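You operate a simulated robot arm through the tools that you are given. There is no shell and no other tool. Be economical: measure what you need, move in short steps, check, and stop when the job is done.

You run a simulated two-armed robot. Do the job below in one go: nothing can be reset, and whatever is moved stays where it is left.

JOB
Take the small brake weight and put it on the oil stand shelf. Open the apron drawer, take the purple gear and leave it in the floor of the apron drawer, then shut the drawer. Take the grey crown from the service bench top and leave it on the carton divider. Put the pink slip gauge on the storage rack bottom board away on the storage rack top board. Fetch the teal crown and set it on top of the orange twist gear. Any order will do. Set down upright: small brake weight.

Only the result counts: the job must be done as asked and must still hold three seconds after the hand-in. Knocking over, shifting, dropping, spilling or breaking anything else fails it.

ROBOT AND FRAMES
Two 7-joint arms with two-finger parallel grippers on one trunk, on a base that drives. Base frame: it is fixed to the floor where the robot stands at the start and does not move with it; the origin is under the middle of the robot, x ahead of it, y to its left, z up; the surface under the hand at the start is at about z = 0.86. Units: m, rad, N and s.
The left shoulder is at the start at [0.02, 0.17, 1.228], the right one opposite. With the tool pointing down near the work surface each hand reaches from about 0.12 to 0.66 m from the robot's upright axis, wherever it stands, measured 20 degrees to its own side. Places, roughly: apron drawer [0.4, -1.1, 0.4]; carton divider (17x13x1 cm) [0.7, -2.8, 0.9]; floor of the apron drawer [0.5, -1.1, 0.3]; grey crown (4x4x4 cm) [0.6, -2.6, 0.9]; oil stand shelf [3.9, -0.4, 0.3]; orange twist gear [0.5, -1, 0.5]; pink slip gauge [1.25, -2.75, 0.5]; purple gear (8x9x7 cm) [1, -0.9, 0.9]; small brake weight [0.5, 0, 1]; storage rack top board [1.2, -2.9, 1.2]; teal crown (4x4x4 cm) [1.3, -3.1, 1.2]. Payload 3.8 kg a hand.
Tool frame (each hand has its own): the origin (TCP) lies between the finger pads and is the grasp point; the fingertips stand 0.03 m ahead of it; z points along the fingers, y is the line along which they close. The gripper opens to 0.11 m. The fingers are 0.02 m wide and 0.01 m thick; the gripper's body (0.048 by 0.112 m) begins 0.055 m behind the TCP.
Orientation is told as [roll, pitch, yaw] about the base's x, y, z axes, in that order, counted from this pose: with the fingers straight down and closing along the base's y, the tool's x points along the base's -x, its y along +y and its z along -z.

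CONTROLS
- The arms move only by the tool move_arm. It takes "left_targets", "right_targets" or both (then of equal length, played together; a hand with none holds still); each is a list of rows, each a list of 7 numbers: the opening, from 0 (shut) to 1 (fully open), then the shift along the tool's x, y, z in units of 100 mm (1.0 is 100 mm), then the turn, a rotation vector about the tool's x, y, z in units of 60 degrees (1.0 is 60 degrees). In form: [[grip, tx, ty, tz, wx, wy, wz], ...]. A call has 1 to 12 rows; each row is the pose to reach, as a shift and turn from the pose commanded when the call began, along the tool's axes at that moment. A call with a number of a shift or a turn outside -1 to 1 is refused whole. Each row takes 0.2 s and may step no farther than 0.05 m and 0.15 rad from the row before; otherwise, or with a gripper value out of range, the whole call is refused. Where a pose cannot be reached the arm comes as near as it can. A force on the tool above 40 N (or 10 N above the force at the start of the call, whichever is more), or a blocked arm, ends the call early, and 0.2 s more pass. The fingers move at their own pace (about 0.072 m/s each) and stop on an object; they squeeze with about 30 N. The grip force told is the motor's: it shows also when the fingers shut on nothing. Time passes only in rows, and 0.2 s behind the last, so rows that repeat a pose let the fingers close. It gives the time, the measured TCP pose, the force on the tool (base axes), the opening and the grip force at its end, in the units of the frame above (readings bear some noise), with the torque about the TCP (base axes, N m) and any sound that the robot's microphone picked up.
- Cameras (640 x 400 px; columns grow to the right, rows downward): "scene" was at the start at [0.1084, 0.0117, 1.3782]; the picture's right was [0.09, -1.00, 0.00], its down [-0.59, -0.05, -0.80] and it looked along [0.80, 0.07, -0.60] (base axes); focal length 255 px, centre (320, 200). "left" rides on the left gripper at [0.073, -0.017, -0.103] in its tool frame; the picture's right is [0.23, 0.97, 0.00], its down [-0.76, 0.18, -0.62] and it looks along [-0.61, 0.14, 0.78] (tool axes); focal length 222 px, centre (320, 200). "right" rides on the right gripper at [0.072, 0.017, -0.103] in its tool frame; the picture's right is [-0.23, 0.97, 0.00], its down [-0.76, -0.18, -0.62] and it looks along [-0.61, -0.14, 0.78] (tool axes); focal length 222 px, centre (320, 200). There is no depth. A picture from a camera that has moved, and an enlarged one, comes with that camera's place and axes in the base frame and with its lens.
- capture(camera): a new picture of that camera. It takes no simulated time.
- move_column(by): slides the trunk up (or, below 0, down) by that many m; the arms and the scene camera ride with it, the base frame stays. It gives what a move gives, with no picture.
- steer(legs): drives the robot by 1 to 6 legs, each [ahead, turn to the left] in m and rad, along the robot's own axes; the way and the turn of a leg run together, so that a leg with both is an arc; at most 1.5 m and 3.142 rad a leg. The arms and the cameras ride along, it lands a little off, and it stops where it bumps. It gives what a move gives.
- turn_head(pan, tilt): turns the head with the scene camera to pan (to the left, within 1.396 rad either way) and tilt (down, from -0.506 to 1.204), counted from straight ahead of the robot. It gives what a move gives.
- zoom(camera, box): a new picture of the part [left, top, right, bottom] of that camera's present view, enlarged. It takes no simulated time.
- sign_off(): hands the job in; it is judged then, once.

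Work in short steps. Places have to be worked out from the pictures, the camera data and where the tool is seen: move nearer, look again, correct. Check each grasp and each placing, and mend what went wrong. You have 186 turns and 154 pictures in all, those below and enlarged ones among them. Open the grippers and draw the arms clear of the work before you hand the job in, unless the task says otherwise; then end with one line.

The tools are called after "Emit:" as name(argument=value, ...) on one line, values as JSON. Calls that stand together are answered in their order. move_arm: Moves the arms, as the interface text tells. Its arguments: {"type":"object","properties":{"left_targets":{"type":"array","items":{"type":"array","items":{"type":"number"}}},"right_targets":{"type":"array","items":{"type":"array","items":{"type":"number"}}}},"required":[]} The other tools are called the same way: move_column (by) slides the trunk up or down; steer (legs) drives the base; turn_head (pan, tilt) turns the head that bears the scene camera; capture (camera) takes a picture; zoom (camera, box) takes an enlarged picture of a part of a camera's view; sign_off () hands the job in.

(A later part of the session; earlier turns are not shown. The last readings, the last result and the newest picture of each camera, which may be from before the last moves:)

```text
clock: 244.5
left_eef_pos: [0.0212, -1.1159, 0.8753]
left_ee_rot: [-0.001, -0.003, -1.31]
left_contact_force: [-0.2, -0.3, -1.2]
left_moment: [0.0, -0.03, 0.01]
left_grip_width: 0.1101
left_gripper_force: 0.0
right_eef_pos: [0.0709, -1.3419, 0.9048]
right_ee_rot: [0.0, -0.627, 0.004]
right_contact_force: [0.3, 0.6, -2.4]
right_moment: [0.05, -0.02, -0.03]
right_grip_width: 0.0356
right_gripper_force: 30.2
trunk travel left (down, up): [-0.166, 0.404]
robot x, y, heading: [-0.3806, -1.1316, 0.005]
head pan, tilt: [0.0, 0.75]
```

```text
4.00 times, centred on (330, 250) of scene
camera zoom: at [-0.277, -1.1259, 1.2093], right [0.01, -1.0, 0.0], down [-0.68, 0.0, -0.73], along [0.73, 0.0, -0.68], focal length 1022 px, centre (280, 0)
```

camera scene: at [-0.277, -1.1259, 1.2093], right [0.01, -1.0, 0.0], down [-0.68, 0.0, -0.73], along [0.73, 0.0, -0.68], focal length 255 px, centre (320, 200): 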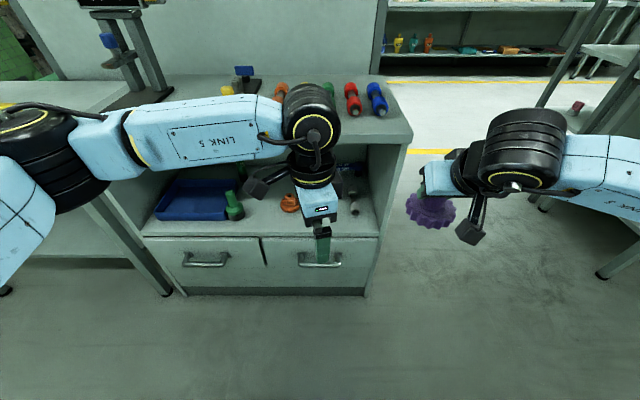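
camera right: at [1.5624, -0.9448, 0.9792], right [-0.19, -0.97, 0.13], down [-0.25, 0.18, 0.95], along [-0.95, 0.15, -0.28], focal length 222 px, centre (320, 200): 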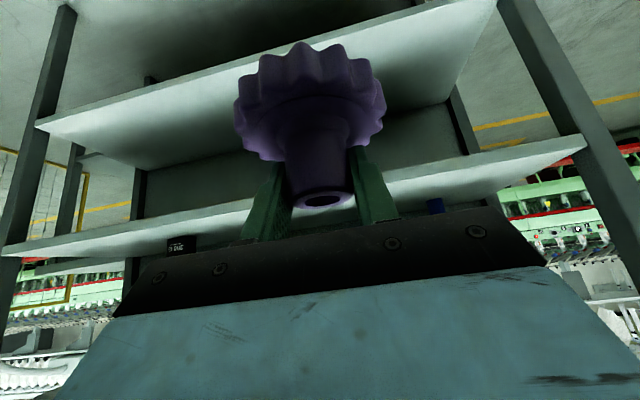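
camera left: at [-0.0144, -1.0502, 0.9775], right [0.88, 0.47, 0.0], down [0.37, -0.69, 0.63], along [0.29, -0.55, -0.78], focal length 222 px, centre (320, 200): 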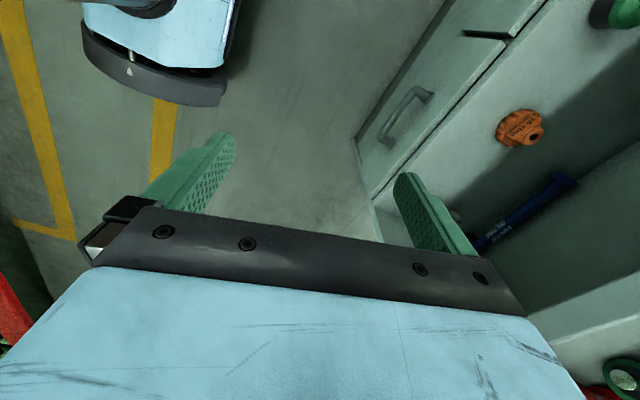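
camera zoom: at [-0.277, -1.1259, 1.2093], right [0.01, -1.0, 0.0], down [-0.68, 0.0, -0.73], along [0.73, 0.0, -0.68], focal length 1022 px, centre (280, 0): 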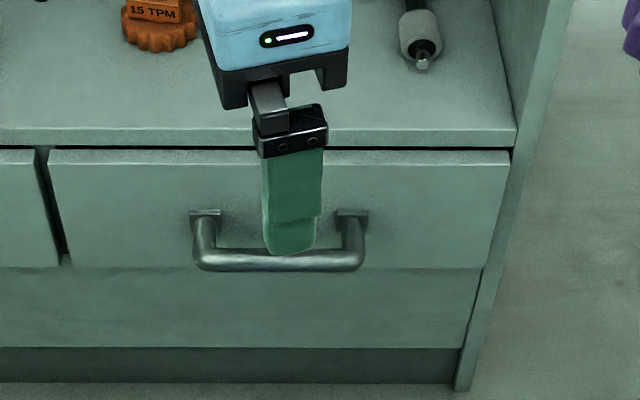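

Triangulating gives the handle bar near (0.23, -1.12, 0.41) with about 3 cm of gap behind it. I'll pull the right hand back, lower the trunk, and drive closer, with the left fingers half closed.

Emit:
move_arm(right_targets=[[0, 0.27, 0, -0.19, 0, 0, 0], [0, 0.54, 0, -0.38, 0, 0, 0], [0, 0.81, 0, -0.58, 0, 0, 0]], left_targets=[[0.5, 0, 0, 0, 0, 0, 0], [0.45, 0, 0, 0, 0, 0, 0], [0.42, 0, 0, 0, 0, 0, 0]])

Emit:
steer(legs=[[0.14, 0]])

Emit:
move_column(by=-0.16)

Emit:
capture(camera="left")

Emit:
capture(camera="scene")

```text
clock: 245.3
left_eef_pos: [0.0217, -1.1162, 0.8758]
left_ee_rot: [0.0, -0.006, -1.31]
left_contact_force: [0.2, 0.1, -0.6]
left_moment: [-0.02, 0.01, 0.01]
left_grip_width: 0.0466
left_gripper_force: 0.0
right_eef_pos: [-0.0014, -1.3413, 0.9059]
right_ee_rot: [0.001, -0.628, 0.004]
right_contact_force: [-0.5, -0.2, -3.4]
right_moment: [-0.02, 0.01, 0.04]
right_grip_width: 0.0361
right_gripper_force: 30.0
right hand out of reach, approached as far as the arm can: row 3
trunk travel left (down, up): [-0.166, 0.404]
robot x, y, heading: [-0.3823, -1.1311, 0.008]
head pan, tilt: [0.0, 0.75]
```

```text
clock: 246.6
left_eef_pos: [0.1626, -1.1155, 0.8737]
left_ee_rot: [-0.001, -0.004, -1.311]
left_contact_force: [-0.3, -0.5, 0.5]
left_moment: [0.03, 0.0, -0.03]
left_grip_width: 0.046
left_gripper_force: 0.0
right_eef_pos: [0.1412, -1.3413, 0.9059]
right_ee_rot: [0.0, -0.627, 0.004]
right_contact_force: [0.5, 0.1, -3.6]
right_moment: [0.0, 0.01, -0.02]
right_grip_width: 0.0361
right_gripper_force: 30.6
trunk travel left (down, up): [-0.166, 0.404]
robot x, y, heading: [-0.2379, -1.129, 0.002]
head pan, tilt: [0.0, 0.75]
```

```text
clock: 248.5
left_eef_pos: [0.1621, -1.1158, 0.7143]
left_ee_rot: [0.0, -0.004, -1.31]
left_contact_force: [-0.1, 0.6, -0.6]
left_moment: [-0.01, 0.0, 0.01]
left_grip_width: 0.0462
left_gripper_force: 0.2
right_eef_pos: [0.1399, -1.3413, 0.7457]
right_ee_rot: [0.0, -0.627, 0.004]
right_contact_force: [0.5, 0.4, -2.4]
right_moment: [-0.03, 0.04, 0.01]
right_grip_width: 0.036
right_gripper_force: 30.5
trunk travel left (down, up): [-0.006, 0.564]
robot x, y, heading: [-0.238, -1.1269, 0.003]
head pan, tilt: [0.0, 0.75]
```

```text
85 pictures are left
camera left: at [0.1268, -1.0494, 0.8176], right [0.88, 0.47, 0.0], down [0.37, -0.69, 0.63], along [0.29, -0.55, -0.78], focal length 222 px, centre (320, 200)
```

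left: 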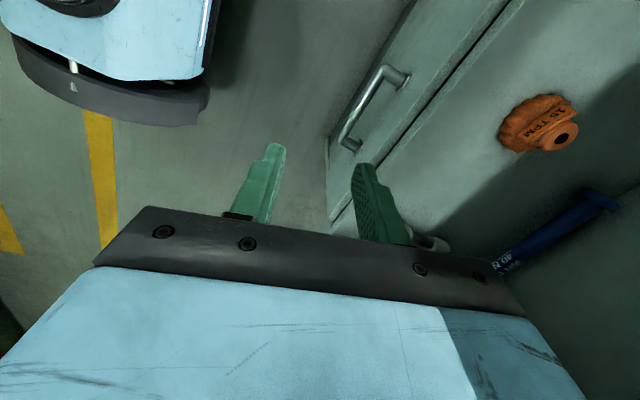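

```text
84 pictures are left
camera scene: at [-0.1357, -1.1252, 1.0493], right [0.01, -1.0, 0.0], down [-0.68, 0.0, -0.73], along [0.73, 0.0, -0.68], focal length 255 px, centre (320, 200)
```

scene: 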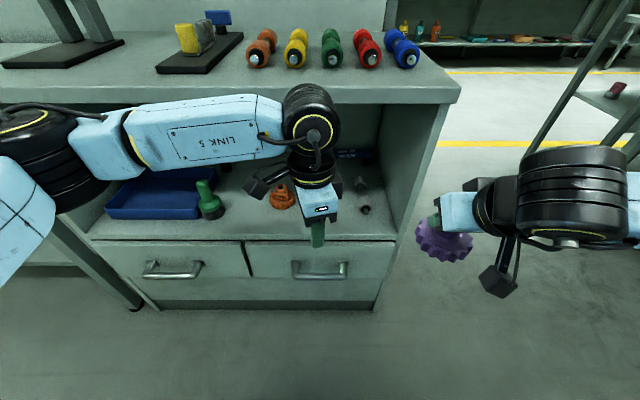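

The bar is at about (0.243, -1.116, 0.40). I'll move above it and descend to z≈0.51, then check the alignment.

Emit:
move_arm(left_targets=[[0.33, -0.07, 0.25, 0.3, 0, 0, 0], [0.33, -0.14, 0.5, 0.6, 0, 0, 0], [0.33, -0.2, 0.75, 1, 0, 0, 0]])

Emit:
move_arm(left_targets=[[0.33, 0, 0, 0.4, 0, 0, 0], [0.33, 0, 0, 0.8, 0, 0, 0], [0.33, 0, 0, 1, 0, 0, 0]])

Emit:
capture(camera="left")

Emit:
zoom(camera="scene", box=[220, 200, 420, 325])

```text
clock: 249.3
left_eef_pos: [0.162, -1.1159, 0.7147]
left_ee_rot: [-0.001, -0.004, -1.311]
left_contact_force: [-0.1, -0.3, 0.1]
left_moment: [-0.01, -0.02, -0.04]
left_grip_width: 0.0363
left_gripper_force: 0.1
left hand out of reach, approached as far as the arm can: row 1, 2, 3
right_eef_pos: [0.1406, -1.3422, 0.745]
right_ee_rot: [0.0, -0.629, 0.005]
right_contact_force: [-0.3, -0.4, -1.9]
right_moment: [-0.01, 0.0, 0.0]
right_grip_width: 0.036
right_gripper_force: 29.7
trunk travel left (down, up): [-0.006, 0.564]
robot x, y, heading: [-0.2379, -1.1302, 0.005]
head pan, tilt: [0.0, 0.75]
```

```text
clock: 250.1
left_eef_pos: [0.1635, -1.1176, 0.6157]
left_ee_rot: [0.0, -0.005, -1.31]
left_contact_force: [-0.3, -1.0, 1.9]
left_moment: [0.0, 0.0, 0.0]
left_grip_width: 0.0363
left_gripper_force: 0.1
right_eef_pos: [0.141, -1.341, 0.7449]
right_ee_rot: [0.0, -0.627, 0.004]
right_contact_force: [0.7, 0.0, -2.8]
right_moment: [-0.02, -0.03, -0.02]
right_grip_width: 0.0358
right_gripper_force: 29.8
trunk travel left (down, up): [-0.006, 0.564]
robot x, y, heading: [-0.2378, -1.1367, 0.005]
head pan, tilt: [0.0, 0.75]
```

```text
83 pictures are left
camera left: at [0.1267, -1.0511, 0.717], right [0.88, 0.47, 0.0], down [0.37, -0.69, 0.63], along [0.29, -0.55, -0.78], focal length 222 px, centre (320, 200)
```

left: 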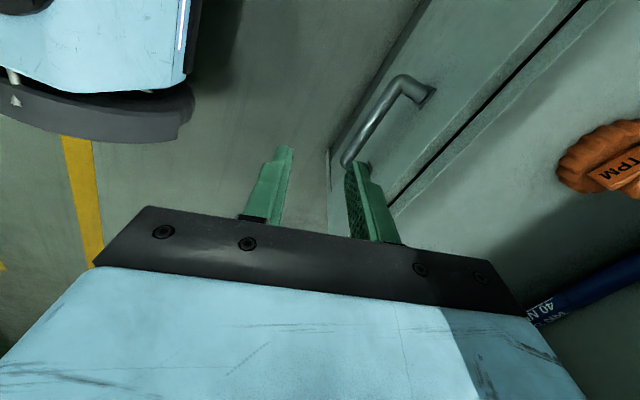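

```text
3.20 times, centred on (320, 262) of scene
camera zoom: at [-0.1357, -1.1252, 1.0492], right [0.01, -1.0, 0.0], down [-0.68, 0.0, -0.73], along [0.73, 0.0, -0.68], focal length 817 px, centre (320, 0)
```

zoom: 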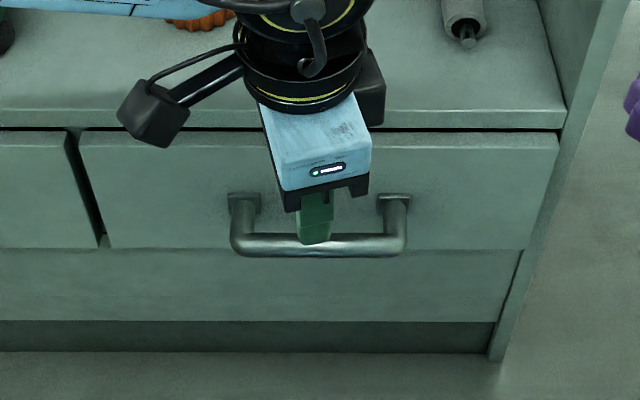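

The forward shift is blocked by a joint limit but straight down works, so I'll drive forward instead. First I'll shift the right hand 10 cm outward so the gear clears the cabinet.

Emit:
move_arm(right_targets=[[0, 0, -0.33, 0, 0, 0, 0], [0, 0, -0.66, 0, 0, 0, 0], [0, 0, -1, 0, 0, 0, 0]])

Emit:
steer(legs=[[0.07, 0]])

Emit:
capture(camera="left")

Emit:
capture(camera="scene")

```text
clock: 250.9
left_eef_pos: [0.1627, -1.1178, 0.6134]
left_ee_rot: [0.0, -0.005, -1.31]
left_contact_force: [-0.4, 0.2, 0.2]
left_moment: [-0.01, 0.01, -0.02]
left_grip_width: 0.0364
left_gripper_force: 0.0
right_eef_pos: [0.1414, -1.4418, 0.7461]
right_ee_rot: [0.0, -0.628, 0.005]
right_contact_force: [0.2, 0.1, -2.4]
right_moment: [0.0, 0.01, -0.01]
right_grip_width: 0.036
right_gripper_force: 30.5
trunk travel left (down, up): [-0.006, 0.564]
robot x, y, heading: [-0.2415, -1.129, 0.003]
head pan, tilt: [0.0, 0.75]
```

```text
clock: 251.9
left_eef_pos: [0.2326, -1.1167, 0.6142]
left_ee_rot: [0.0, -0.003, -1.31]
left_contact_force: [-0.1, -0.1, 0.3]
left_moment: [-0.03, 0.02, 0.03]
left_grip_width: 0.0364
left_gripper_force: 0.1
right_eef_pos: [0.2118, -1.441, 0.7449]
right_ee_rot: [0.0, -0.626, 0.004]
right_contact_force: [0.6, 0.3, -2.4]
right_moment: [-0.01, 0.02, -0.01]
right_grip_width: 0.0358
right_gripper_force: 30.6
trunk travel left (down, up): [-0.006, 0.564]
robot x, y, heading: [-0.1744, -1.1332, 0.002]
head pan, tilt: [0.0, 0.75]
```

```text
81 pictures are left
camera left: at [0.1965, -1.0507, 0.7172], right [0.88, 0.47, 0.0], down [0.37, -0.69, 0.63], along [0.29, -0.55, -0.78], focal length 222 px, centre (320, 200)
```

left: 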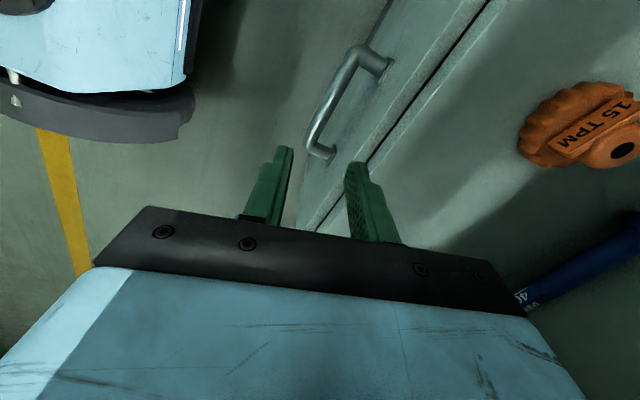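

```text
80 pictures are left
camera scene: at [-0.0657, -1.1248, 1.0492], right [0.01, -1.0, 0.0], down [-0.68, 0.0, -0.73], along [0.73, 0.0, -0.68], focal length 255 px, centre (320, 200)
```

scene: 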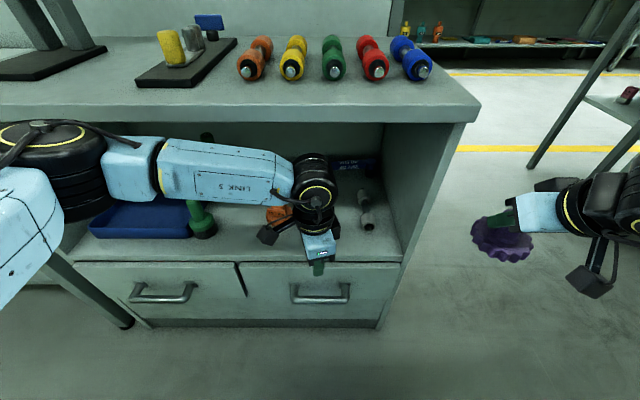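

I'll zoom both views for a more precise fix on the bar.

Emit:
zoom(camera="left", box=[270, 20, 430, 180])

Emit:
zoom(camera="scene", box=[240, 220, 400, 330])

```text
2.50 times, centred on (350, 100) of left
camera zoom: at [0.1965, -1.0507, 0.7172], right [0.88, 0.47, 0.0], down [0.37, -0.69, 0.63], along [0.29, -0.55, -0.78], focal length 555 px, centre (245, 450)
```

zoom: 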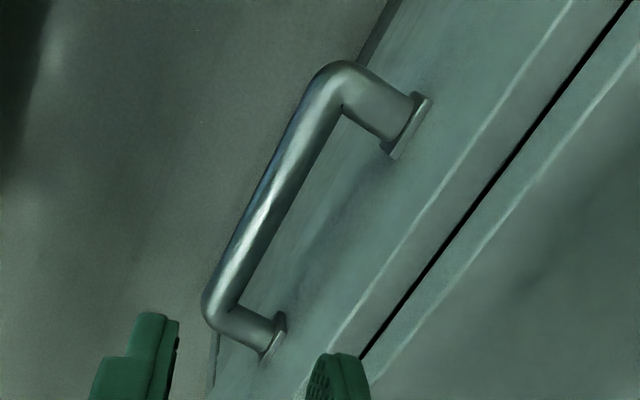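

```text
3.64 times, centred on (320, 275) of scene
camera zoom: at [-0.0657, -1.1248, 1.0492], right [0.01, -1.0, 0.0], down [-0.68, 0.0, -0.73], along [0.73, 0.0, -0.68], focal length 929 px, centre (320, -73)
```

zoom: 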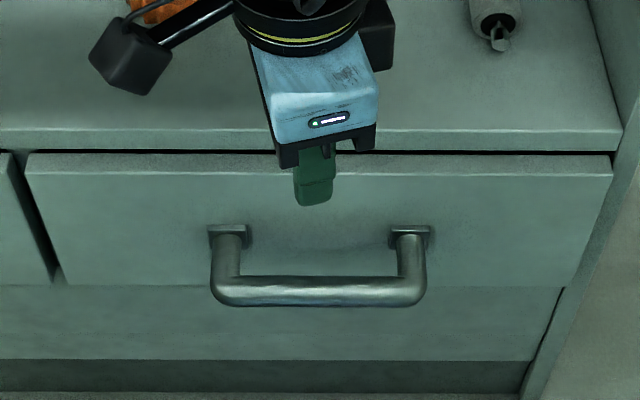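

The bar is at about (0.2485, -1.113, 0.394), with the drawer face at x≈0.29. I'll nudge forward 1.7 cm and descend with about 4.6 cm of opening.

Emit:
steer(legs=[[0.018, 0]])

Emit:
move_arm(left_targets=[[0.42, 0, 0, 0.4, 0, 0, 0], [0.42, 0, 0, 0.8, 0, 0, 0], [0.42, 0, 0, 1, 0, 0, 0]])

Emit:
capture(camera="left")

Emit:
zoom(camera="scene", box=[240, 220, 400, 330])

```text
clock: 252.7
left_eef_pos: [0.2496, -1.1166, 0.6146]
left_ee_rot: [0.0, -0.004, -1.31]
left_contact_force: [0.3, -0.8, 0.2]
left_moment: [0.03, 0.02, 0.02]
left_grip_width: 0.0363
left_gripper_force: 0.1
right_eef_pos: [0.229, -1.44, 0.745]
right_ee_rot: [-0.001, -0.627, 0.006]
right_contact_force: [0.0, 0.2, -2.7]
right_moment: [-0.03, 0.02, 0.01]
right_grip_width: 0.036
right_gripper_force: 30.4
trunk travel left (down, up): [-0.006, 0.564]
robot x, y, heading: [-0.1525, -1.1312, -0.002]
head pan, tilt: [0.0, 0.75]
```

```text
clock: 253.5
left_eef_pos: [0.2513, -1.1163, 0.5147]
left_ee_rot: [0.003, -0.006, -1.308]
left_contact_force: [-0.6, 0.4, -0.5]
left_moment: [-0.01, 0.02, -0.01]
left_grip_width: 0.046
left_gripper_force: 0.0
right_eef_pos: [0.2295, -1.4398, 0.7452]
right_ee_rot: [-0.001, -0.626, 0.005]
right_contact_force: [-0.2, -0.4, -2.8]
right_moment: [0.01, 0.02, 0.01]
right_grip_width: 0.0358
right_gripper_force: 30.0
trunk travel left (down, up): [-0.006, 0.564]
robot x, y, heading: [-0.1491, -1.1284, 0.006]
head pan, tilt: [0.0, 0.75]
```

```text
77 pictures are left
camera left: at [0.2151, -1.0507, 0.6168], right [0.88, 0.47, 0.0], down [0.37, -0.69, 0.63], along [0.3, -0.55, -0.78], focal length 222 px, centre (320, 200)
```

left: 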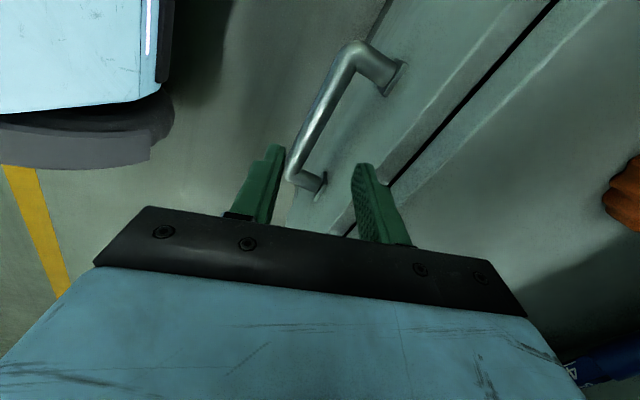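

```text
3.64 times, centred on (320, 275) of scene
camera zoom: at [-0.0477, -1.1247, 1.0492], right [0.01, -1.0, 0.0], down [-0.68, 0.0, -0.73], along [0.73, 0.0, -0.68], focal length 929 px, centre (320, -73)
```

zoom: 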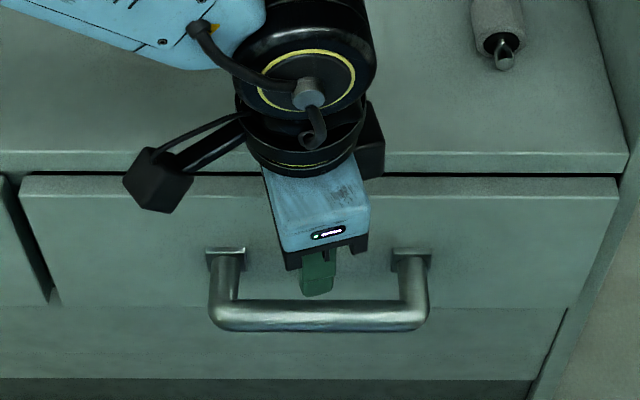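

The bar lies between the two fingers' lines. I'll descend the remaining 11.5 cm.

Emit:
move_arm(left_targets=[[0.42, 0, 0, 0.4, 0, 0, 0], [0.42, 0, 0, 0.7, 0, 0, 0], [0.42, 0, 0, 1, 0, 0, 0]])

Emit:
capture(camera="left")

```text
clock: 254.3
left_eef_pos: [0.2501, -1.1172, 0.515]
left_ee_rot: [0.003, -0.005, -1.309]
left_contact_force: [0.3, 0.3, 0.0]
left_moment: [0.02, -0.05, 0.02]
left_grip_width: 0.0459
left_gripper_force: 0.1
left hand out of reach, approached as far as the arm can: row 1, 2, 3
right_eef_pos: [0.2293, -1.4414, 0.7445]
right_ee_rot: [0.0, -0.628, 0.005]
right_contact_force: [0.2, -0.4, -2.7]
right_moment: [0.01, 0.02, 0.01]
right_grip_width: 0.0361
right_gripper_force: 29.5
trunk travel left (down, up): [-0.006, 0.564]
robot x, y, heading: [-0.1483, -1.1287, 0.006]
head pan, tilt: [0.0, 0.75]
```

```text
75 pictures are left
camera left: at [0.2148, -1.0508, 0.617], right [0.88, 0.47, 0.0], down [0.37, -0.69, 0.63], along [0.3, -0.55, -0.78], focal length 222 px, centre (320, 200)
```

left: 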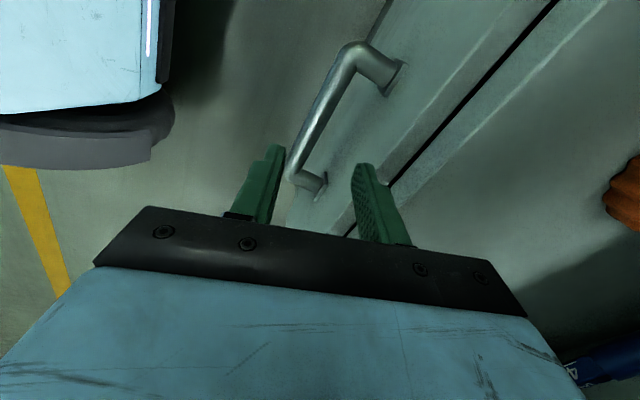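

The yaw limit blocks further descent. I'll change tactic: yaw back to zero and hook the closed fingers (2×2 cm) down behind the bar with a slight forward tilt.

Emit:
move_arm(left_targets=[[0.2, 0, 0, -0.1, 0, 0, -0.13], [0, 0, 0, -0.2, 0, 0, -0.26], [0, 0, 0, -0.2, 0, 0, -0.39], [0, 0, 0, -0.2, 0, 0, -0.52], [0, 0, 0, -0.2, 0, 0, -0.65], [0, 0, 0, -0.2, 0, 0, -0.78], [0, 0, 0, -0.2, 0, 0, -0.91], [0, 0, 0, -0.2, 0, 0, -1]])

Emit:
move_arm(left_targets=[[0, 0, 0, 0, 0, 0, -0.13], [0, 0, 0, 0, 0, 0, -0.25]])

Emit:
move_arm(left_targets=[[0, 0, 0, 0, 0, -0.125, 0], [0, 0, 0, 0, 0, -0.26, 0]])

Emit:
capture(camera="left")

```text
clock: 256.1
left_eef_pos: [0.2506, -1.1184, 0.5322]
left_ee_rot: [-0.004, -0.002, -0.26]
left_contact_force: [-0.1, -0.5, 0.7]
left_moment: [-0.01, 0.04, 0.02]
left_grip_width: 0.0
left_gripper_force: 30.4
right_eef_pos: [0.2287, -1.4416, 0.7447]
right_ee_rot: [0.002, -0.627, 0.003]
right_contact_force: [0.3, -0.2, -2.2]
right_moment: [0.01, 0.0, 0.03]
right_grip_width: 0.0359
right_gripper_force: 29.7
trunk travel left (down, up): [-0.006, 0.564]
robot x, y, heading: [-0.1499, -1.1289, 0.009]
head pan, tilt: [0.0, 0.75]
```

```text
clock: 256.7
left_eef_pos: [0.2499, -1.1169, 0.5311]
left_ee_rot: [-0.003, -0.001, 0.001]
left_contact_force: [0.3, 1.4, 0.0]
left_moment: [0.03, -0.02, -0.01]
left_grip_width: 0.0
left_gripper_force: 30.1
right_eef_pos: [0.2297, -1.4413, 0.7447]
right_ee_rot: [0.0, -0.628, 0.004]
right_contact_force: [0.2, -0.6, -3.0]
right_moment: [0.01, 0.02, 0.05]
right_grip_width: 0.036
right_gripper_force: 30.1
trunk travel left (down, up): [-0.006, 0.564]
robot x, y, heading: [-0.1506, -1.1272, 0.004]
head pan, tilt: [0.0, 0.75]
```

```text
clock: 257.3
left_eef_pos: [0.2512, -1.1169, 0.5321]
left_ee_rot: [-0.006, -0.276, 0.002]
left_contact_force: [-1.0, 0.2, -0.1]
left_moment: [-0.03, -0.01, -0.03]
left_grip_width: 0.0
left_gripper_force: 30.6
right_eef_pos: [0.2293, -1.4399, 0.7452]
right_ee_rot: [0.0, -0.626, 0.004]
right_contact_force: [0.0, 0.3, -2.7]
right_moment: [0.0, -0.01, 0.01]
right_grip_width: 0.0361
right_gripper_force: 29.9
trunk travel left (down, up): [-0.006, 0.564]
robot x, y, heading: [-0.1517, -1.1288, 0.007]
head pan, tilt: [0.0, 0.75]
```

```text
74 pictures are left
camera left: at [0.153, -1.1342, 0.6115], right [-0.22, 0.97, -0.07], down [0.56, 0.18, 0.81], along [0.8, 0.14, -0.59], focal length 222 px, centre (320, 200)
```

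left: 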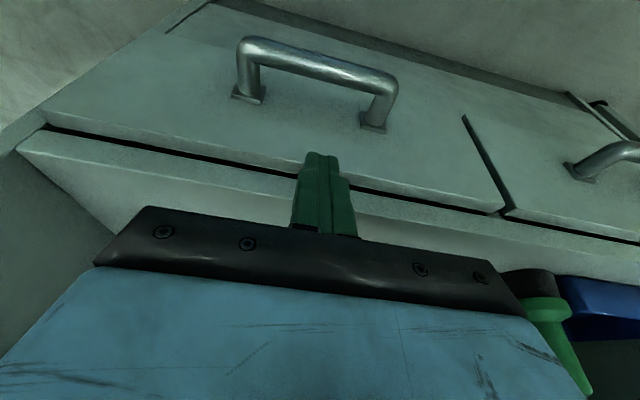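

The view is clear: bar at x≈0.244, face at x≈0.289. I'll aim for the finger center at x≈0.27 and descend partway.

Emit:
move_arm(left_targets=[[0, -0.154, -0.05, 0.044, 0, 0, 0], [0, -0.06, -0.1, 0.38, 0, 0, 0], [0, 0.036, -0.1, 0.717, 0, 0, 0]])

Emit:
capture(camera="left")

Emit:
zoom(camera="scene", box=[240, 220, 400, 330])

```text
clock: 258.1
left_eef_pos: [0.2693, -1.128, 0.4609]
left_ee_rot: [-0.003, -0.275, 0.0]
left_contact_force: [0.8, 0.5, -0.1]
left_moment: [0.02, 0.01, -0.04]
left_grip_width: 0.0001
left_gripper_force: 30.0
right_eef_pos: [0.2286, -1.4405, 0.7453]
right_ee_rot: [-0.001, -0.627, 0.006]
right_contact_force: [-0.6, -0.5, -2.3]
right_moment: [-0.01, 0.0, 0.02]
right_grip_width: 0.036
right_gripper_force: 30.1
trunk travel left (down, up): [-0.006, 0.564]
robot x, y, heading: [-0.1522, -1.1265, 0.004]
head pan, tilt: [0.0, 0.75]
```

```text
73 pictures are left
camera left: at [0.1698, -1.1442, 0.5408], right [-0.22, 0.97, -0.07], down [0.56, 0.18, 0.81], along [0.8, 0.14, -0.59], focal length 222 px, centre (320, 200)
```

left: 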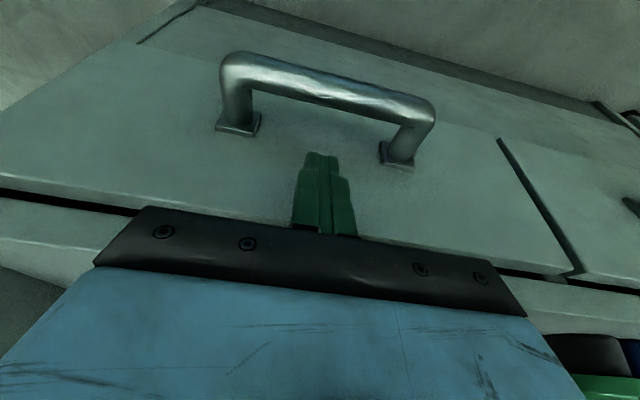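

```text
3.64 times, centred on (320, 275) of scene
camera zoom: at [-0.0477, -1.1247, 1.0492], right [0.01, -1.0, 0.0], down [-0.68, 0.0, -0.73], along [0.73, 0.0, -0.68], focal length 929 px, centre (320, -73)
```

zoom: 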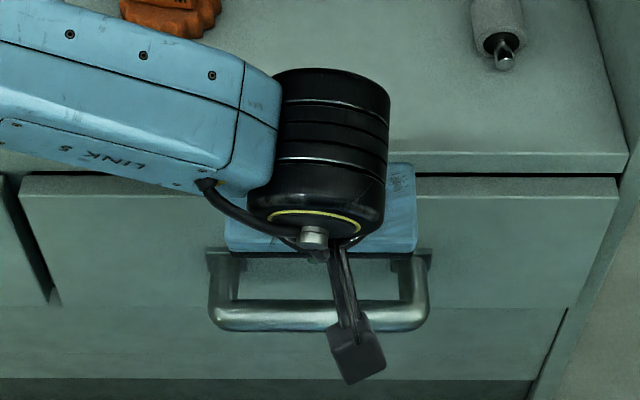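

Consistent: bar at 0.245, face at 0.288, and the fingers between them. I'll descend 5.5 cm behind the bar.

Emit:
move_arm(left_targets=[[0, 0.05, -0.05, 0.18, 0, 0, 0], [0, 0.11, -0.05, 0.36, 0, 0, 0], [0, 0.17, -0.05, 0.53, 0, 0, 0]])

Emit:
capture(camera="left")

```text
clock: 258.9
left_eef_pos: [0.2663, -1.132, 0.4058]
left_ee_rot: [-0.005, -0.277, 0.0]
left_contact_force: [1.6, 0.7, 0.4]
left_moment: [0.02, 0.0, 0.03]
left_grip_width: 0.0
left_gripper_force: 30.0
right_eef_pos: [0.2288, -1.4397, 0.7455]
right_ee_rot: [-0.001, -0.627, 0.006]
right_contact_force: [-0.9, -0.3, -2.4]
right_moment: [0.02, -0.03, -0.01]
right_grip_width: 0.0361
right_gripper_force: 29.5
trunk travel left (down, up): [-0.006, 0.564]
robot x, y, heading: [-0.1498, -1.1302, 0.002]
head pan, tilt: [0.0, 0.75]
```

```text
71 pictures are left
camera left: at [0.1683, -1.1489, 0.4857], right [-0.22, 0.97, -0.07], down [0.56, 0.18, 0.81], along [0.8, 0.14, -0.59], focal length 222 px, centre (320, 200)
```

left: 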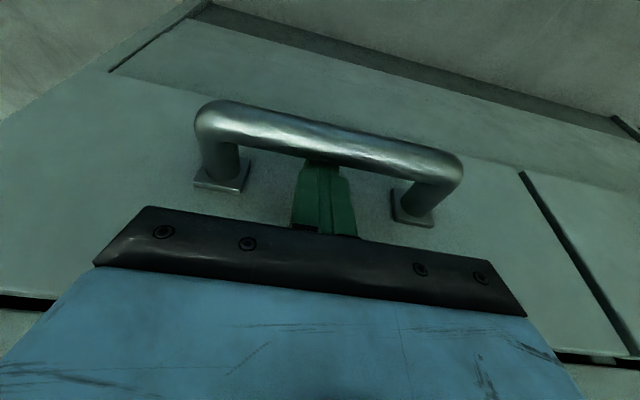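

The fingers are behind the bar. I'll pull the drawer by driving back 0.25 m.

Emit:
steer(legs=[[-0.1, 0]])

Emit:
steer(legs=[[-0.15, 0]])

Emit:
capture(camera="scene")

Emit:
capture(camera="left")

```text
clock: 260.0
left_eef_pos: [0.1651, -1.1343, 0.4052]
left_ee_rot: [-0.004, -0.272, -0.002]
left_contact_force: [-1.8, 0.0, -0.5]
left_moment: [0.03, 0.04, 0.01]
left_grip_width: 0.0
left_gripper_force: 29.8
right_eef_pos: [0.1266, -1.441, 0.7458]
right_ee_rot: [0.001, -0.626, 0.004]
right_contact_force: [0.4, -0.5, -2.3]
right_moment: [0.03, 0.0, 0.02]
right_grip_width: 0.0359
right_gripper_force: 29.9
trunk travel left (down, up): [-0.006, 0.564]
robot x, y, heading: [-0.253, -1.1317, 0.002]
head pan, tilt: [0.0, 0.75]
```

```text
clock: 261.4
left_eef_pos: [0.0142, -1.1349, 0.4058]
left_ee_rot: [-0.004, -0.272, -0.004]
left_contact_force: [-3.0, 1.0, 0.1]
left_moment: [-0.03, 0.07, 0.03]
left_grip_width: 0.0
left_gripper_force: 30.5
right_eef_pos: [-0.0217, -1.443, 0.7469]
right_ee_rot: [-0.001, -0.626, 0.001]
right_contact_force: [-0.9, -0.5, -2.8]
right_moment: [0.0, 0.0, -0.01]
right_grip_width: 0.036
right_gripper_force: 30.0
trunk travel left (down, up): [-0.006, 0.564]
robot x, y, heading: [-0.4016, -1.1301, 0.003]
head pan, tilt: [0.0, 0.75]
```

```text
70 pictures are left
camera scene: at [-0.298, -1.1261, 1.0492], right [0.0, -1.0, 0.0], down [-0.68, 0.0, -0.73], along [0.73, 0.0, -0.68], focal length 255 px, centre (320, 200)
```

scene: 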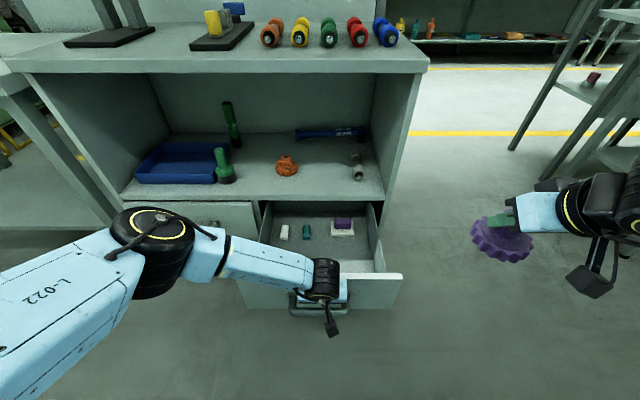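

```text
69 pictures are left
camera left: at [-0.0836, -1.151, 0.4855], right [-0.21, 0.97, -0.07], down [0.57, 0.18, 0.8], along [0.79, 0.14, -0.59], focal length 222 px, centre (320, 200)
```

left: 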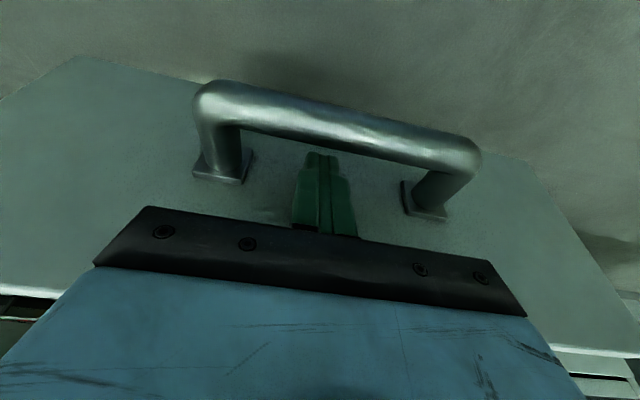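

The drawer is open about 0.25 m, with three small items at its back and free floor in front. I'll lift the left fingers out from behind the bar and move the hand up and left.

Emit:
move_arm(left_targets=[[0, -0.09, 0, -0.32, 0, 0, 0], [0, -0.18, 0, -0.64, 0, 0, 0], [0, -0.27, 0, -0.96, 0, 0, 0]])

Emit:
move_arm(left_targets=[[0, -0.09, 0.2, -0.32, 0, 0, 0], [0, -0.18, 0.5, -0.64, 0, 0, 0], [0, -0.27, 0.9, -0.96, 0, 0, 0]])

Emit:
move_arm(left_targets=[[0, 0.2, 0.3, -0.32, 0, 0, 0], [0, 0.4, 0.6, -0.64, 0, 0, 0], [0, 0.6, 0.9, -0.96, 0, 0, 0]])

Emit:
zoom(camera="scene", box=[220, 190, 420, 330])

```text
clock: 262.2
left_eef_pos: [0.0153, -1.1331, 0.5076]
left_ee_rot: [-0.006, -0.27, -0.004]
left_contact_force: [0.6, -0.2, 0.2]
left_moment: [0.0, 0.0, -0.02]
left_grip_width: 0.0
left_gripper_force: 30.4
right_eef_pos: [-0.0222, -1.4426, 0.7444]
right_ee_rot: [-0.001, -0.625, 0.002]
right_contact_force: [0.2, 0.6, -2.9]
right_moment: [0.02, 0.02, 0.03]
right_grip_width: 0.036
right_gripper_force: 29.9
trunk travel left (down, up): [-0.006, 0.564]
robot x, y, heading: [-0.4036, -1.129, 0.008]
head pan, tilt: [0.0, 0.75]
```

```text
refused: row 3 steps farther than a row can; nothing moved
```

```text
clock: 263.0
left_eef_pos: [-0.0693, -1.0442, 0.5839]
left_ee_rot: [-0.006, -0.271, -0.002]
left_contact_force: [0.2, -0.4, -0.1]
left_moment: [0.0, 0.01, -0.05]
left_grip_width: 0.0
left_gripper_force: 30.2
right_eef_pos: [-0.0214, -1.4424, 0.7462]
right_ee_rot: [-0.002, -0.627, 0.002]
right_contact_force: [-0.1, -0.3, -3.2]
right_moment: [0.0, 0.01, -0.02]
right_grip_width: 0.0361
right_gripper_force: 30.2
trunk travel left (down, up): [-0.006, 0.564]
robot x, y, heading: [-0.4001, -1.1286, 0.0]
head pan, tilt: [0.0, 0.75]
```

```text
2.86 times, centred on (320, 260) of scene
camera zoom: at [-0.298, -1.1261, 1.0492], right [0.0, -1.0, 0.0], down [-0.68, 0.0, -0.73], along [0.73, 0.0, -0.68], focal length 730 px, centre (320, 29)
```

zoom: 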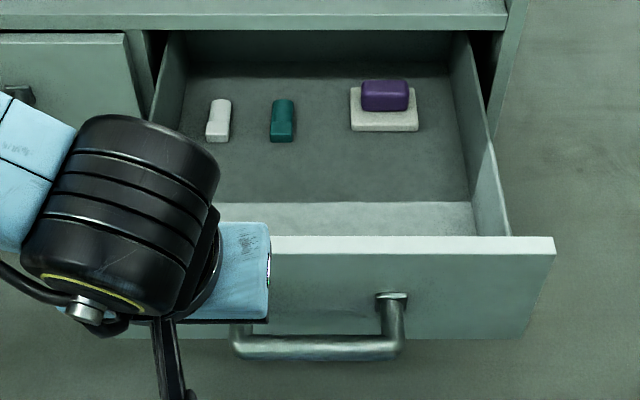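

I'll move the left hand farther up and left, reduce the right hand's tilt to about 18°, and bring the gear over the drawer.

Emit:
move_arm(left_targets=[[0, -0.09, 0.3, -0.32, 0, 0, 0], [0, -0.18, 0.6, -0.64, 0, 0, 0], [0, -0.27, 0.9, -0.96, 0, 0, 0]], right_targets=[[0, 0, 0, 0, 0, 0.1, 0], [0, 0, 0, 0, 0, 0.2, 0], [0, 0, 0, 0, 0, 0.3, 0]])

Emit:
move_arm(left_targets=[[0, -0.09, 0.3, -0.32, 0, 0, 0], [0, -0.18, 0.6, -0.64, 0, 0, 0], [0, -0.27, 0.9, -0.96, 0, 0, 0]], right_targets=[[0, -0.28, 0.33, 0.09, 0, 0, 0], [0, -0.57, 0.66, 0.18, 0, 0, 0], [0, -0.86, 1, 0.28, 0, 0, 0]])

Emit:
move_arm(right_targets=[[0, -0.28, 0.33, 0.09, 0, 0, 0], [0, -0.57, 0.66, 0.18, 0, 0, 0], [0, -0.86, 1, 0.28, 0, 0, 0]])

Emit:
move_arm(right_targets=[[0, -0.04, 0.33, 0.32, 0, 0, 0], [0, -0.06, 0.66, 0.5, 0, 0, 0], [0, -0.1, 0.95, 0.7, 0, 0, 0]])

Emit:
capture(camera="scene")

```text
clock: 263.8
left_eef_pos: [-0.0683, -0.9542, 0.6809]
left_ee_rot: [-0.005, -0.27, -0.004]
left_contact_force: [-0.7, 0.4, 0.5]
left_moment: [-0.01, 0.0, 0.01]
left_grip_width: 0.0
left_gripper_force: 29.9
right_eef_pos: [-0.0223, -1.4421, 0.7466]
right_ee_rot: [0.002, -0.311, 0.004]
right_contact_force: [-0.1, 0.2, -3.1]
right_moment: [-0.01, -0.05, 0.01]
right_grip_width: 0.036
right_gripper_force: 30.2
trunk travel left (down, up): [-0.006, 0.564]
robot x, y, heading: [-0.4016, -1.1306, 0.003]
head pan, tilt: [0.0, 0.75]
```

```text
clock: 264.6
left_eef_pos: [-0.0675, -0.8645, 0.7792]
left_ee_rot: [-0.006, -0.269, -0.005]
left_contact_force: [-0.8, 0.2, 0.5]
left_moment: [0.0, 0.01, 0.02]
left_grip_width: 0.0
left_gripper_force: 30.4
right_eef_pos: [0.0704, -1.3447, 0.7454]
right_ee_rot: [-0.001, -0.313, 0.0]
right_contact_force: [0.8, -0.1, -3.0]
right_moment: [-0.01, -0.03, 0.01]
right_grip_width: 0.0356
right_gripper_force: 30.1
trunk travel left (down, up): [-0.006, 0.564]
robot x, y, heading: [-0.402, -1.1259, 0.004]
head pan, tilt: [0.0, 0.75]
```

```text
clock: 265.4
left_eef_pos: [-0.0664, -0.864, 0.7787]
left_ee_rot: [-0.005, -0.27, -0.004]
left_contact_force: [-0.4, 0.0, -0.5]
left_moment: [0.01, 0.0, 0.01]
left_grip_width: 0.0
left_gripper_force: 30.2
right_eef_pos: [0.1575, -1.2423, 0.7465]
right_ee_rot: [0.001, -0.313, 0.001]
right_contact_force: [0.1, -0.6, -2.7]
right_moment: [0.0, -0.04, -0.01]
right_grip_width: 0.0358
right_gripper_force: 29.8
trunk travel left (down, up): [-0.006, 0.564]
robot x, y, heading: [-0.4, -1.132, 0.006]
head pan, tilt: [0.0, 0.75]
```

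```text
clock: 266.2
left_eef_pos: [-0.0671, -0.8645, 0.7792]
left_ee_rot: [-0.004, -0.271, -0.003]
left_contact_force: [-0.1, -0.5, 0.1]
left_moment: [0.04, 0.04, 0.02]
left_grip_width: 0.0
left_gripper_force: 29.9
right_eef_pos: [0.1887, -1.1464, 0.681]
right_ee_rot: [0.001, -0.316, 0.005]
right_contact_force: [0.2, 0.1, -3.1]
right_moment: [0.02, 0.01, 0.0]
right_grip_width: 0.036
right_gripper_force: 29.4
trunk travel left (down, up): [-0.006, 0.564]
robot x, y, heading: [-0.4017, -1.1313, 0.0]
head pan, tilt: [0.0, 0.75]
```

```text
67 pictures are left
camera scene: at [-0.2979, -1.1259, 1.0492], right [0.0, -1.0, 0.0], down [-0.68, 0.0, -0.73], along [0.73, 0.0, -0.68], focal length 255 px, centre (320, 200)
```

scene: 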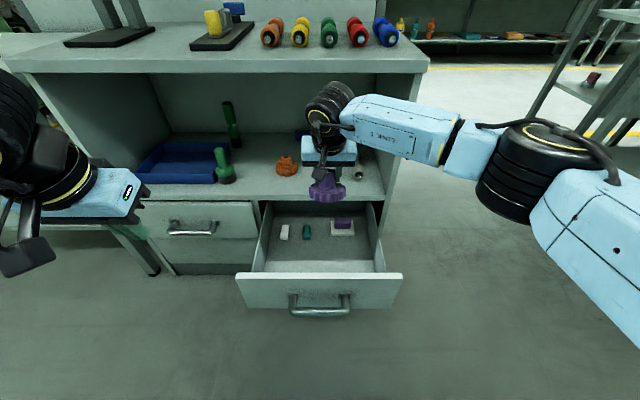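

The gear hangs over the free part of the drawer. I'll descend in stages.

Emit:
move_arm(right_targets=[[0, 0.18, 0, 0.3, 0, 0, 0], [0, 0.33, 0, 0.62, 0, 0, 0], [0, 0.43, 0, 0.94, 0, 0, 0]])

Emit:
move_arm(right_targets=[[0, 0.13, 0, 0.3, 0, 0, 0], [0, 0.25, 0, 0.62, 0, 0, 0], [0, 0.36, 0, 0.94, 0, 0, 0]])

Emit:
capture(camera="right")

Emit:
capture(camera="scene")

```text
clock: 267.0
left_eef_pos: [-0.0668, -0.8651, 0.7797]
left_ee_rot: [-0.006, -0.271, -0.005]
left_contact_force: [0.5, 0.0, 0.8]
left_moment: [0.0, 0.01, 0.04]
left_grip_width: 0.0002
left_gripper_force: 29.8
right_eef_pos: [0.1801, -1.1482, 0.5787]
right_ee_rot: [-0.001, -0.313, 0.001]
right_contact_force: [-0.4, -0.4, -2.2]
right_moment: [-0.02, -0.03, 0.02]
right_grip_width: 0.0359
right_gripper_force: 30.3
trunk travel left (down, up): [-0.006, 0.564]
robot x, y, heading: [-0.3999, -1.1283, -0.001]
head pan, tilt: [0.0, 0.75]
```

```text
clock: 267.8
left_eef_pos: [-0.0671, -0.8646, 0.7784]
left_ee_rot: [-0.006, -0.271, -0.003]
left_contact_force: [-0.1, 0.3, -0.2]
left_moment: [0.03, 0.01, -0.01]
left_grip_width: 0.0
left_gripper_force: 30.0
right_eef_pos: [0.1737, -1.1471, 0.4791]
right_ee_rot: [0.0, -0.312, 0.004]
right_contact_force: [0.1, -0.5, -2.8]
right_moment: [0.0, -0.02, -0.02]
right_grip_width: 0.0359
right_gripper_force: 29.8
trunk travel left (down, up): [-0.006, 0.564]
robot x, y, heading: [-0.4036, -1.1276, 0.006]
head pan, tilt: [0.0, 0.75]
```

```text
66 pictures are left
camera right: at [0.073, -1.1306, 0.5528], right [0.21, 0.97, 0.07], down [0.53, -0.18, 0.83], along [0.82, -0.14, -0.56], focal length 222 px, centre (320, 200)
```

right: 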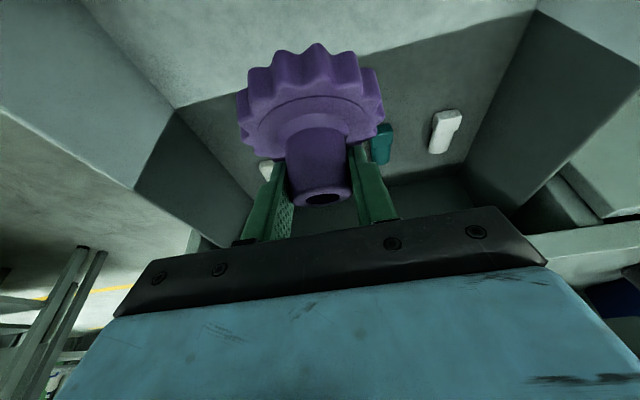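

```text
65 pictures are left
camera scene: at [-0.2979, -1.126, 1.0492], right [0.0, -1.0, 0.0], down [-0.68, 0.0, -0.73], along [0.73, 0.0, -0.68], focal length 255 px, centre (320, 200)
```

scene: 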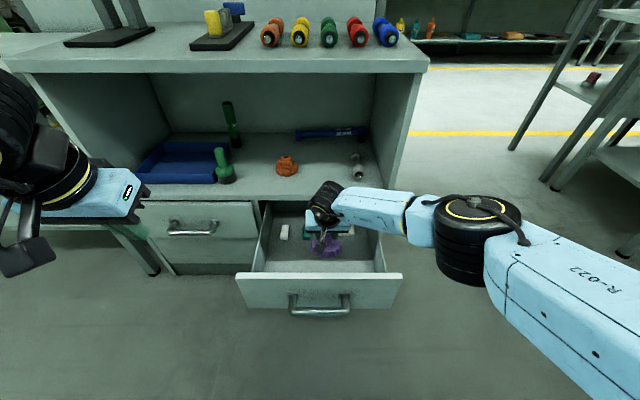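

The gear is above the free floor with clearance to the items behind. I'll lower in small steps until contact.

Emit:
move_arm(right_targets=[[0, 0.1, 0, 0.2, 0, 0, 0], [0, 0.17, 0, 0.4, 0, 0, 0], [0, 0.22, 0, 0.55, 0, 0, 0], [0, 0.26, 0, 0.66, 0, 0, 0]])

Emit:
move_arm(right_targets=[[0, 0.025, 0, 0.08, 0, 0, 0], [0, 0.05, 0, 0.16, 0, 0, 0], [0, 0.075, 0, 0.24, 0, 0, 0], [0, 0.1, 0, 0.32, 0, 0, 0], [0, 0.125, 0, 0.4, 0, 0, 0], [0, 0.15, 0, 0.48, 0, 0, 0], [0, 0.175, 0, 0.56, 0, 0, 0]])

Emit:
capture(camera="right")

```text
clock: 268.8
left_eef_pos: [-0.0668, -0.8646, 0.7788]
left_ee_rot: [-0.006, -0.27, -0.001]
left_contact_force: [-0.7, 0.0, -0.6]
left_moment: [-0.02, 0.0, -0.01]
left_grip_width: 0.0
left_gripper_force: 29.6
right_eef_pos: [0.1627, -1.1503, 0.4078]
right_ee_rot: [0.0, -0.313, 0.003]
right_contact_force: [0.0, 0.8, -3.0]
right_moment: [0.02, -0.05, 0.02]
right_grip_width: 0.0361
right_gripper_force: 30.1
right hand out of reach, approached as far as the arm can: row 4
trunk travel left (down, up): [-0.006, 0.564]
robot x, y, heading: [-0.4034, -1.1346, 0.001]
head pan, tilt: [0.0, 0.75]
```

```text
clock: 269.3
left_eef_pos: [-0.0681, -0.8652, 0.7783]
left_ee_rot: [-0.004, -0.271, -0.004]
left_contact_force: [-0.3, 0.1, -0.2]
left_moment: [0.01, -0.01, 0.05]
left_grip_width: 0.0002
left_gripper_force: 29.8
right_eef_pos: [0.1614, -1.151, 0.4073]
right_ee_rot: [0.008, -0.322, -0.002]
right_contact_force: [1.0, -1.6, 15.9]
right_moment: [0.31, 2.06, 0.21]
right_grip_width: 0.0359
right_gripper_force: 30.2
right hand out of reach, approached as far as the arm can: row 1, 2
trunk travel left (down, up): [-0.006, 0.564]
robot x, y, heading: [-0.404, -1.132, 0.001]
head pan, tilt: [0.0, 0.75]
stopped in row 2 (right hand): the force on the tool passed its limit at 43 N (the readings are from after the stop); the commanded pose is now the measured one
```

```text
64 pictures are left
camera right: at [0.0613, -1.134, 0.4812], right [0.22, 0.97, 0.08], down [0.53, -0.18, 0.83], along [0.82, -0.14, -0.55], focal length 222 px, centre (320, 200)
```

right: 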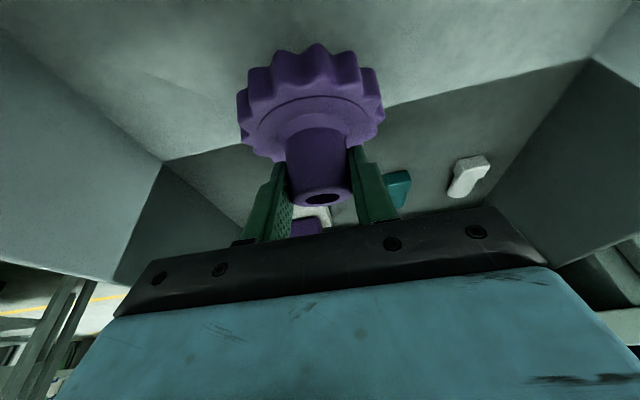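

The gear's front edge touches the drawer floor. I'll back off slightly in force and open slowly so it settles.

Emit:
move_arm(right_targets=[[0, 0, 0, 0, 0, -0.06, 0], [0.2, 0, 0, 0, 0, -0.12, 0], [0.38, 0, 0, 0, 0, -0.12, 0], [0.5, 0, 0, 0, 0, -0.12, 0], [0.7, 0, 0, 0, 0, -0.12, 0], [1, 0, 0, 0, 0, -0.12, 0], [1, 0, 0, 0, 0, -0.12, 0], [1, 0, 0, 0, 0, -0.12, 0]])

Emit:
capture(camera="right")

```text
clock: 269.7
left_eef_pos: [-0.0681, -0.8646, 0.779]
left_ee_rot: [-0.005, -0.272, -0.004]
left_contact_force: [0.1, -0.6, 0.8]
left_moment: [-0.05, 0.01, 0.0]
left_grip_width: 0.0001
left_gripper_force: 30.1
right_eef_pos: [0.1681, -1.1518, 0.4136]
right_ee_rot: [0.003, -0.374, -0.006]
right_contact_force: [3.3, -4.0, 16.0]
right_moment: [0.42, 2.2, 0.44]
right_grip_width: 0.0358
right_gripper_force: 30.5
trunk travel left (down, up): [-0.006, 0.564]
robot x, y, heading: [-0.4004, -1.1313, 0.003]
head pan, tilt: [0.0, 0.75]
stopped in row 1 (right hand): the force on the tool passed its limit at 48 N (the readings are from after the stop); the commanded pose is now the measured one
```

```text
63 pictures are left
camera right: at [0.0633, -1.1341, 0.4818], right [0.21, 0.97, 0.09], down [0.48, -0.18, 0.86], along [0.85, -0.14, -0.51], focal length 222 px, centre (320, 200)
```

right: 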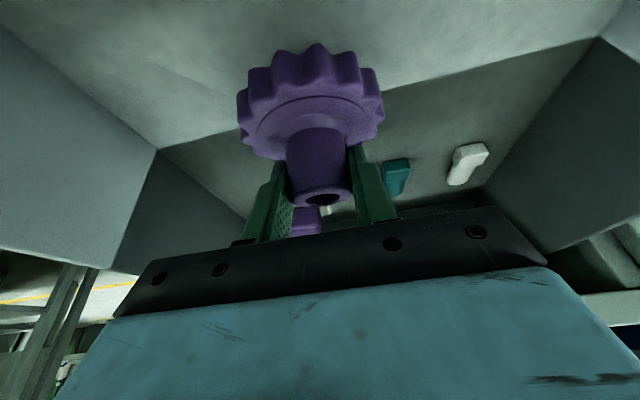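

The sideways moment shows that the wrist camera, not the gear, is resting on the drawer's front panel. I'll lift, drive 6 cm forward so the camera is inside the drawer, and lower again.

Emit:
move_arm(right_targets=[[0, -0.13, 0, -0.38, 0, 0, 0], [0, -0.26, 0, -0.76, 0, 0.05, 0]])

Emit:
steer(legs=[[0.06, 0]])

Emit:
capture(camera="scene")

Emit:
capture(camera="right")

```text
clock: 270.3
left_eef_pos: [-0.0674, -0.8653, 0.7779]
left_ee_rot: [-0.006, -0.272, -0.002]
left_contact_force: [0.3, 0.2, -0.6]
left_moment: [0.05, 0.03, -0.02]
left_grip_width: 0.0
left_gripper_force: 30.6
right_eef_pos: [0.1644, -1.1532, 0.491]
right_ee_rot: [0.003, -0.318, -0.001]
right_contact_force: [-0.4, 0.6, -2.7]
right_moment: [0.02, -0.02, 0.01]
right_grip_width: 0.0357
right_gripper_force: 29.7
trunk travel left (down, up): [-0.006, 0.564]
robot x, y, heading: [-0.3977, -1.1331, 0.004]
head pan, tilt: [0.0, 0.75]
```

```text
clock: 271.3
left_eef_pos: [-0.0071, -0.866, 0.7802]
left_ee_rot: [-0.005, -0.272, -0.004]
left_contact_force: [-0.9, -1.0, -0.2]
left_moment: [0.02, 0.0, 0.01]
left_grip_width: 0.0003
left_gripper_force: 30.1
right_eef_pos: [0.2244, -1.1528, 0.4916]
right_ee_rot: [0.004, -0.32, -0.003]
right_contact_force: [-0.3, -0.7, -1.8]
right_moment: [0.04, -0.03, 0.0]
right_grip_width: 0.0358
right_gripper_force: 30.2
trunk travel left (down, up): [-0.006, 0.564]
robot x, y, heading: [-0.3416, -1.1295, 0.003]
head pan, tilt: [0.0, 0.75]
```

```text
62 pictures are left
camera scene: at [-0.238, -1.1261, 1.0492], right [0.0, -1.0, 0.0], down [-0.68, 0.0, -0.73], along [0.73, 0.0, -0.68], focal length 255 px, centre (320, 200)
```

scene: 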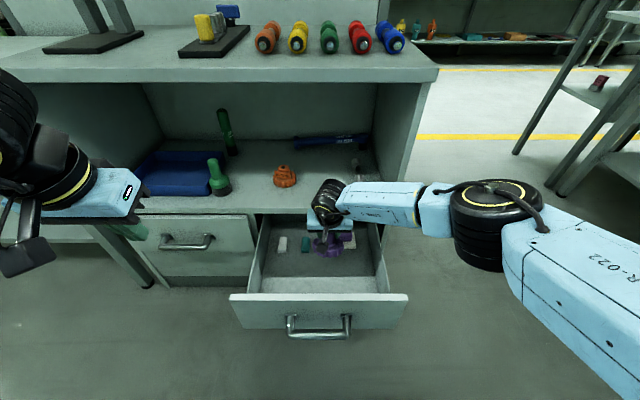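

```text
61 pictures are left
camera right: at [0.1234, -1.1358, 0.5663], right [0.22, 0.97, 0.07], down [0.53, -0.18, 0.83], along [0.82, -0.14, -0.55], focal length 222 px, centre (320, 200)
```

right: 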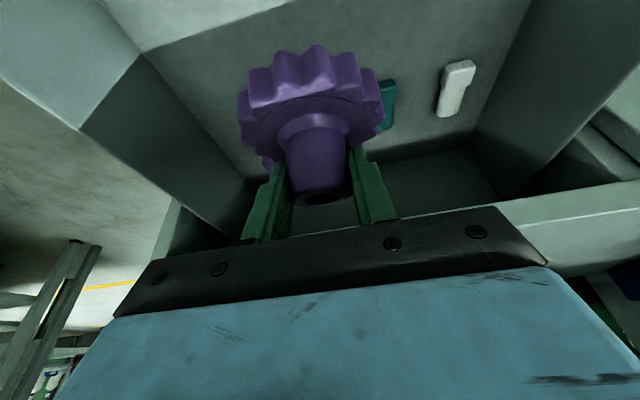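

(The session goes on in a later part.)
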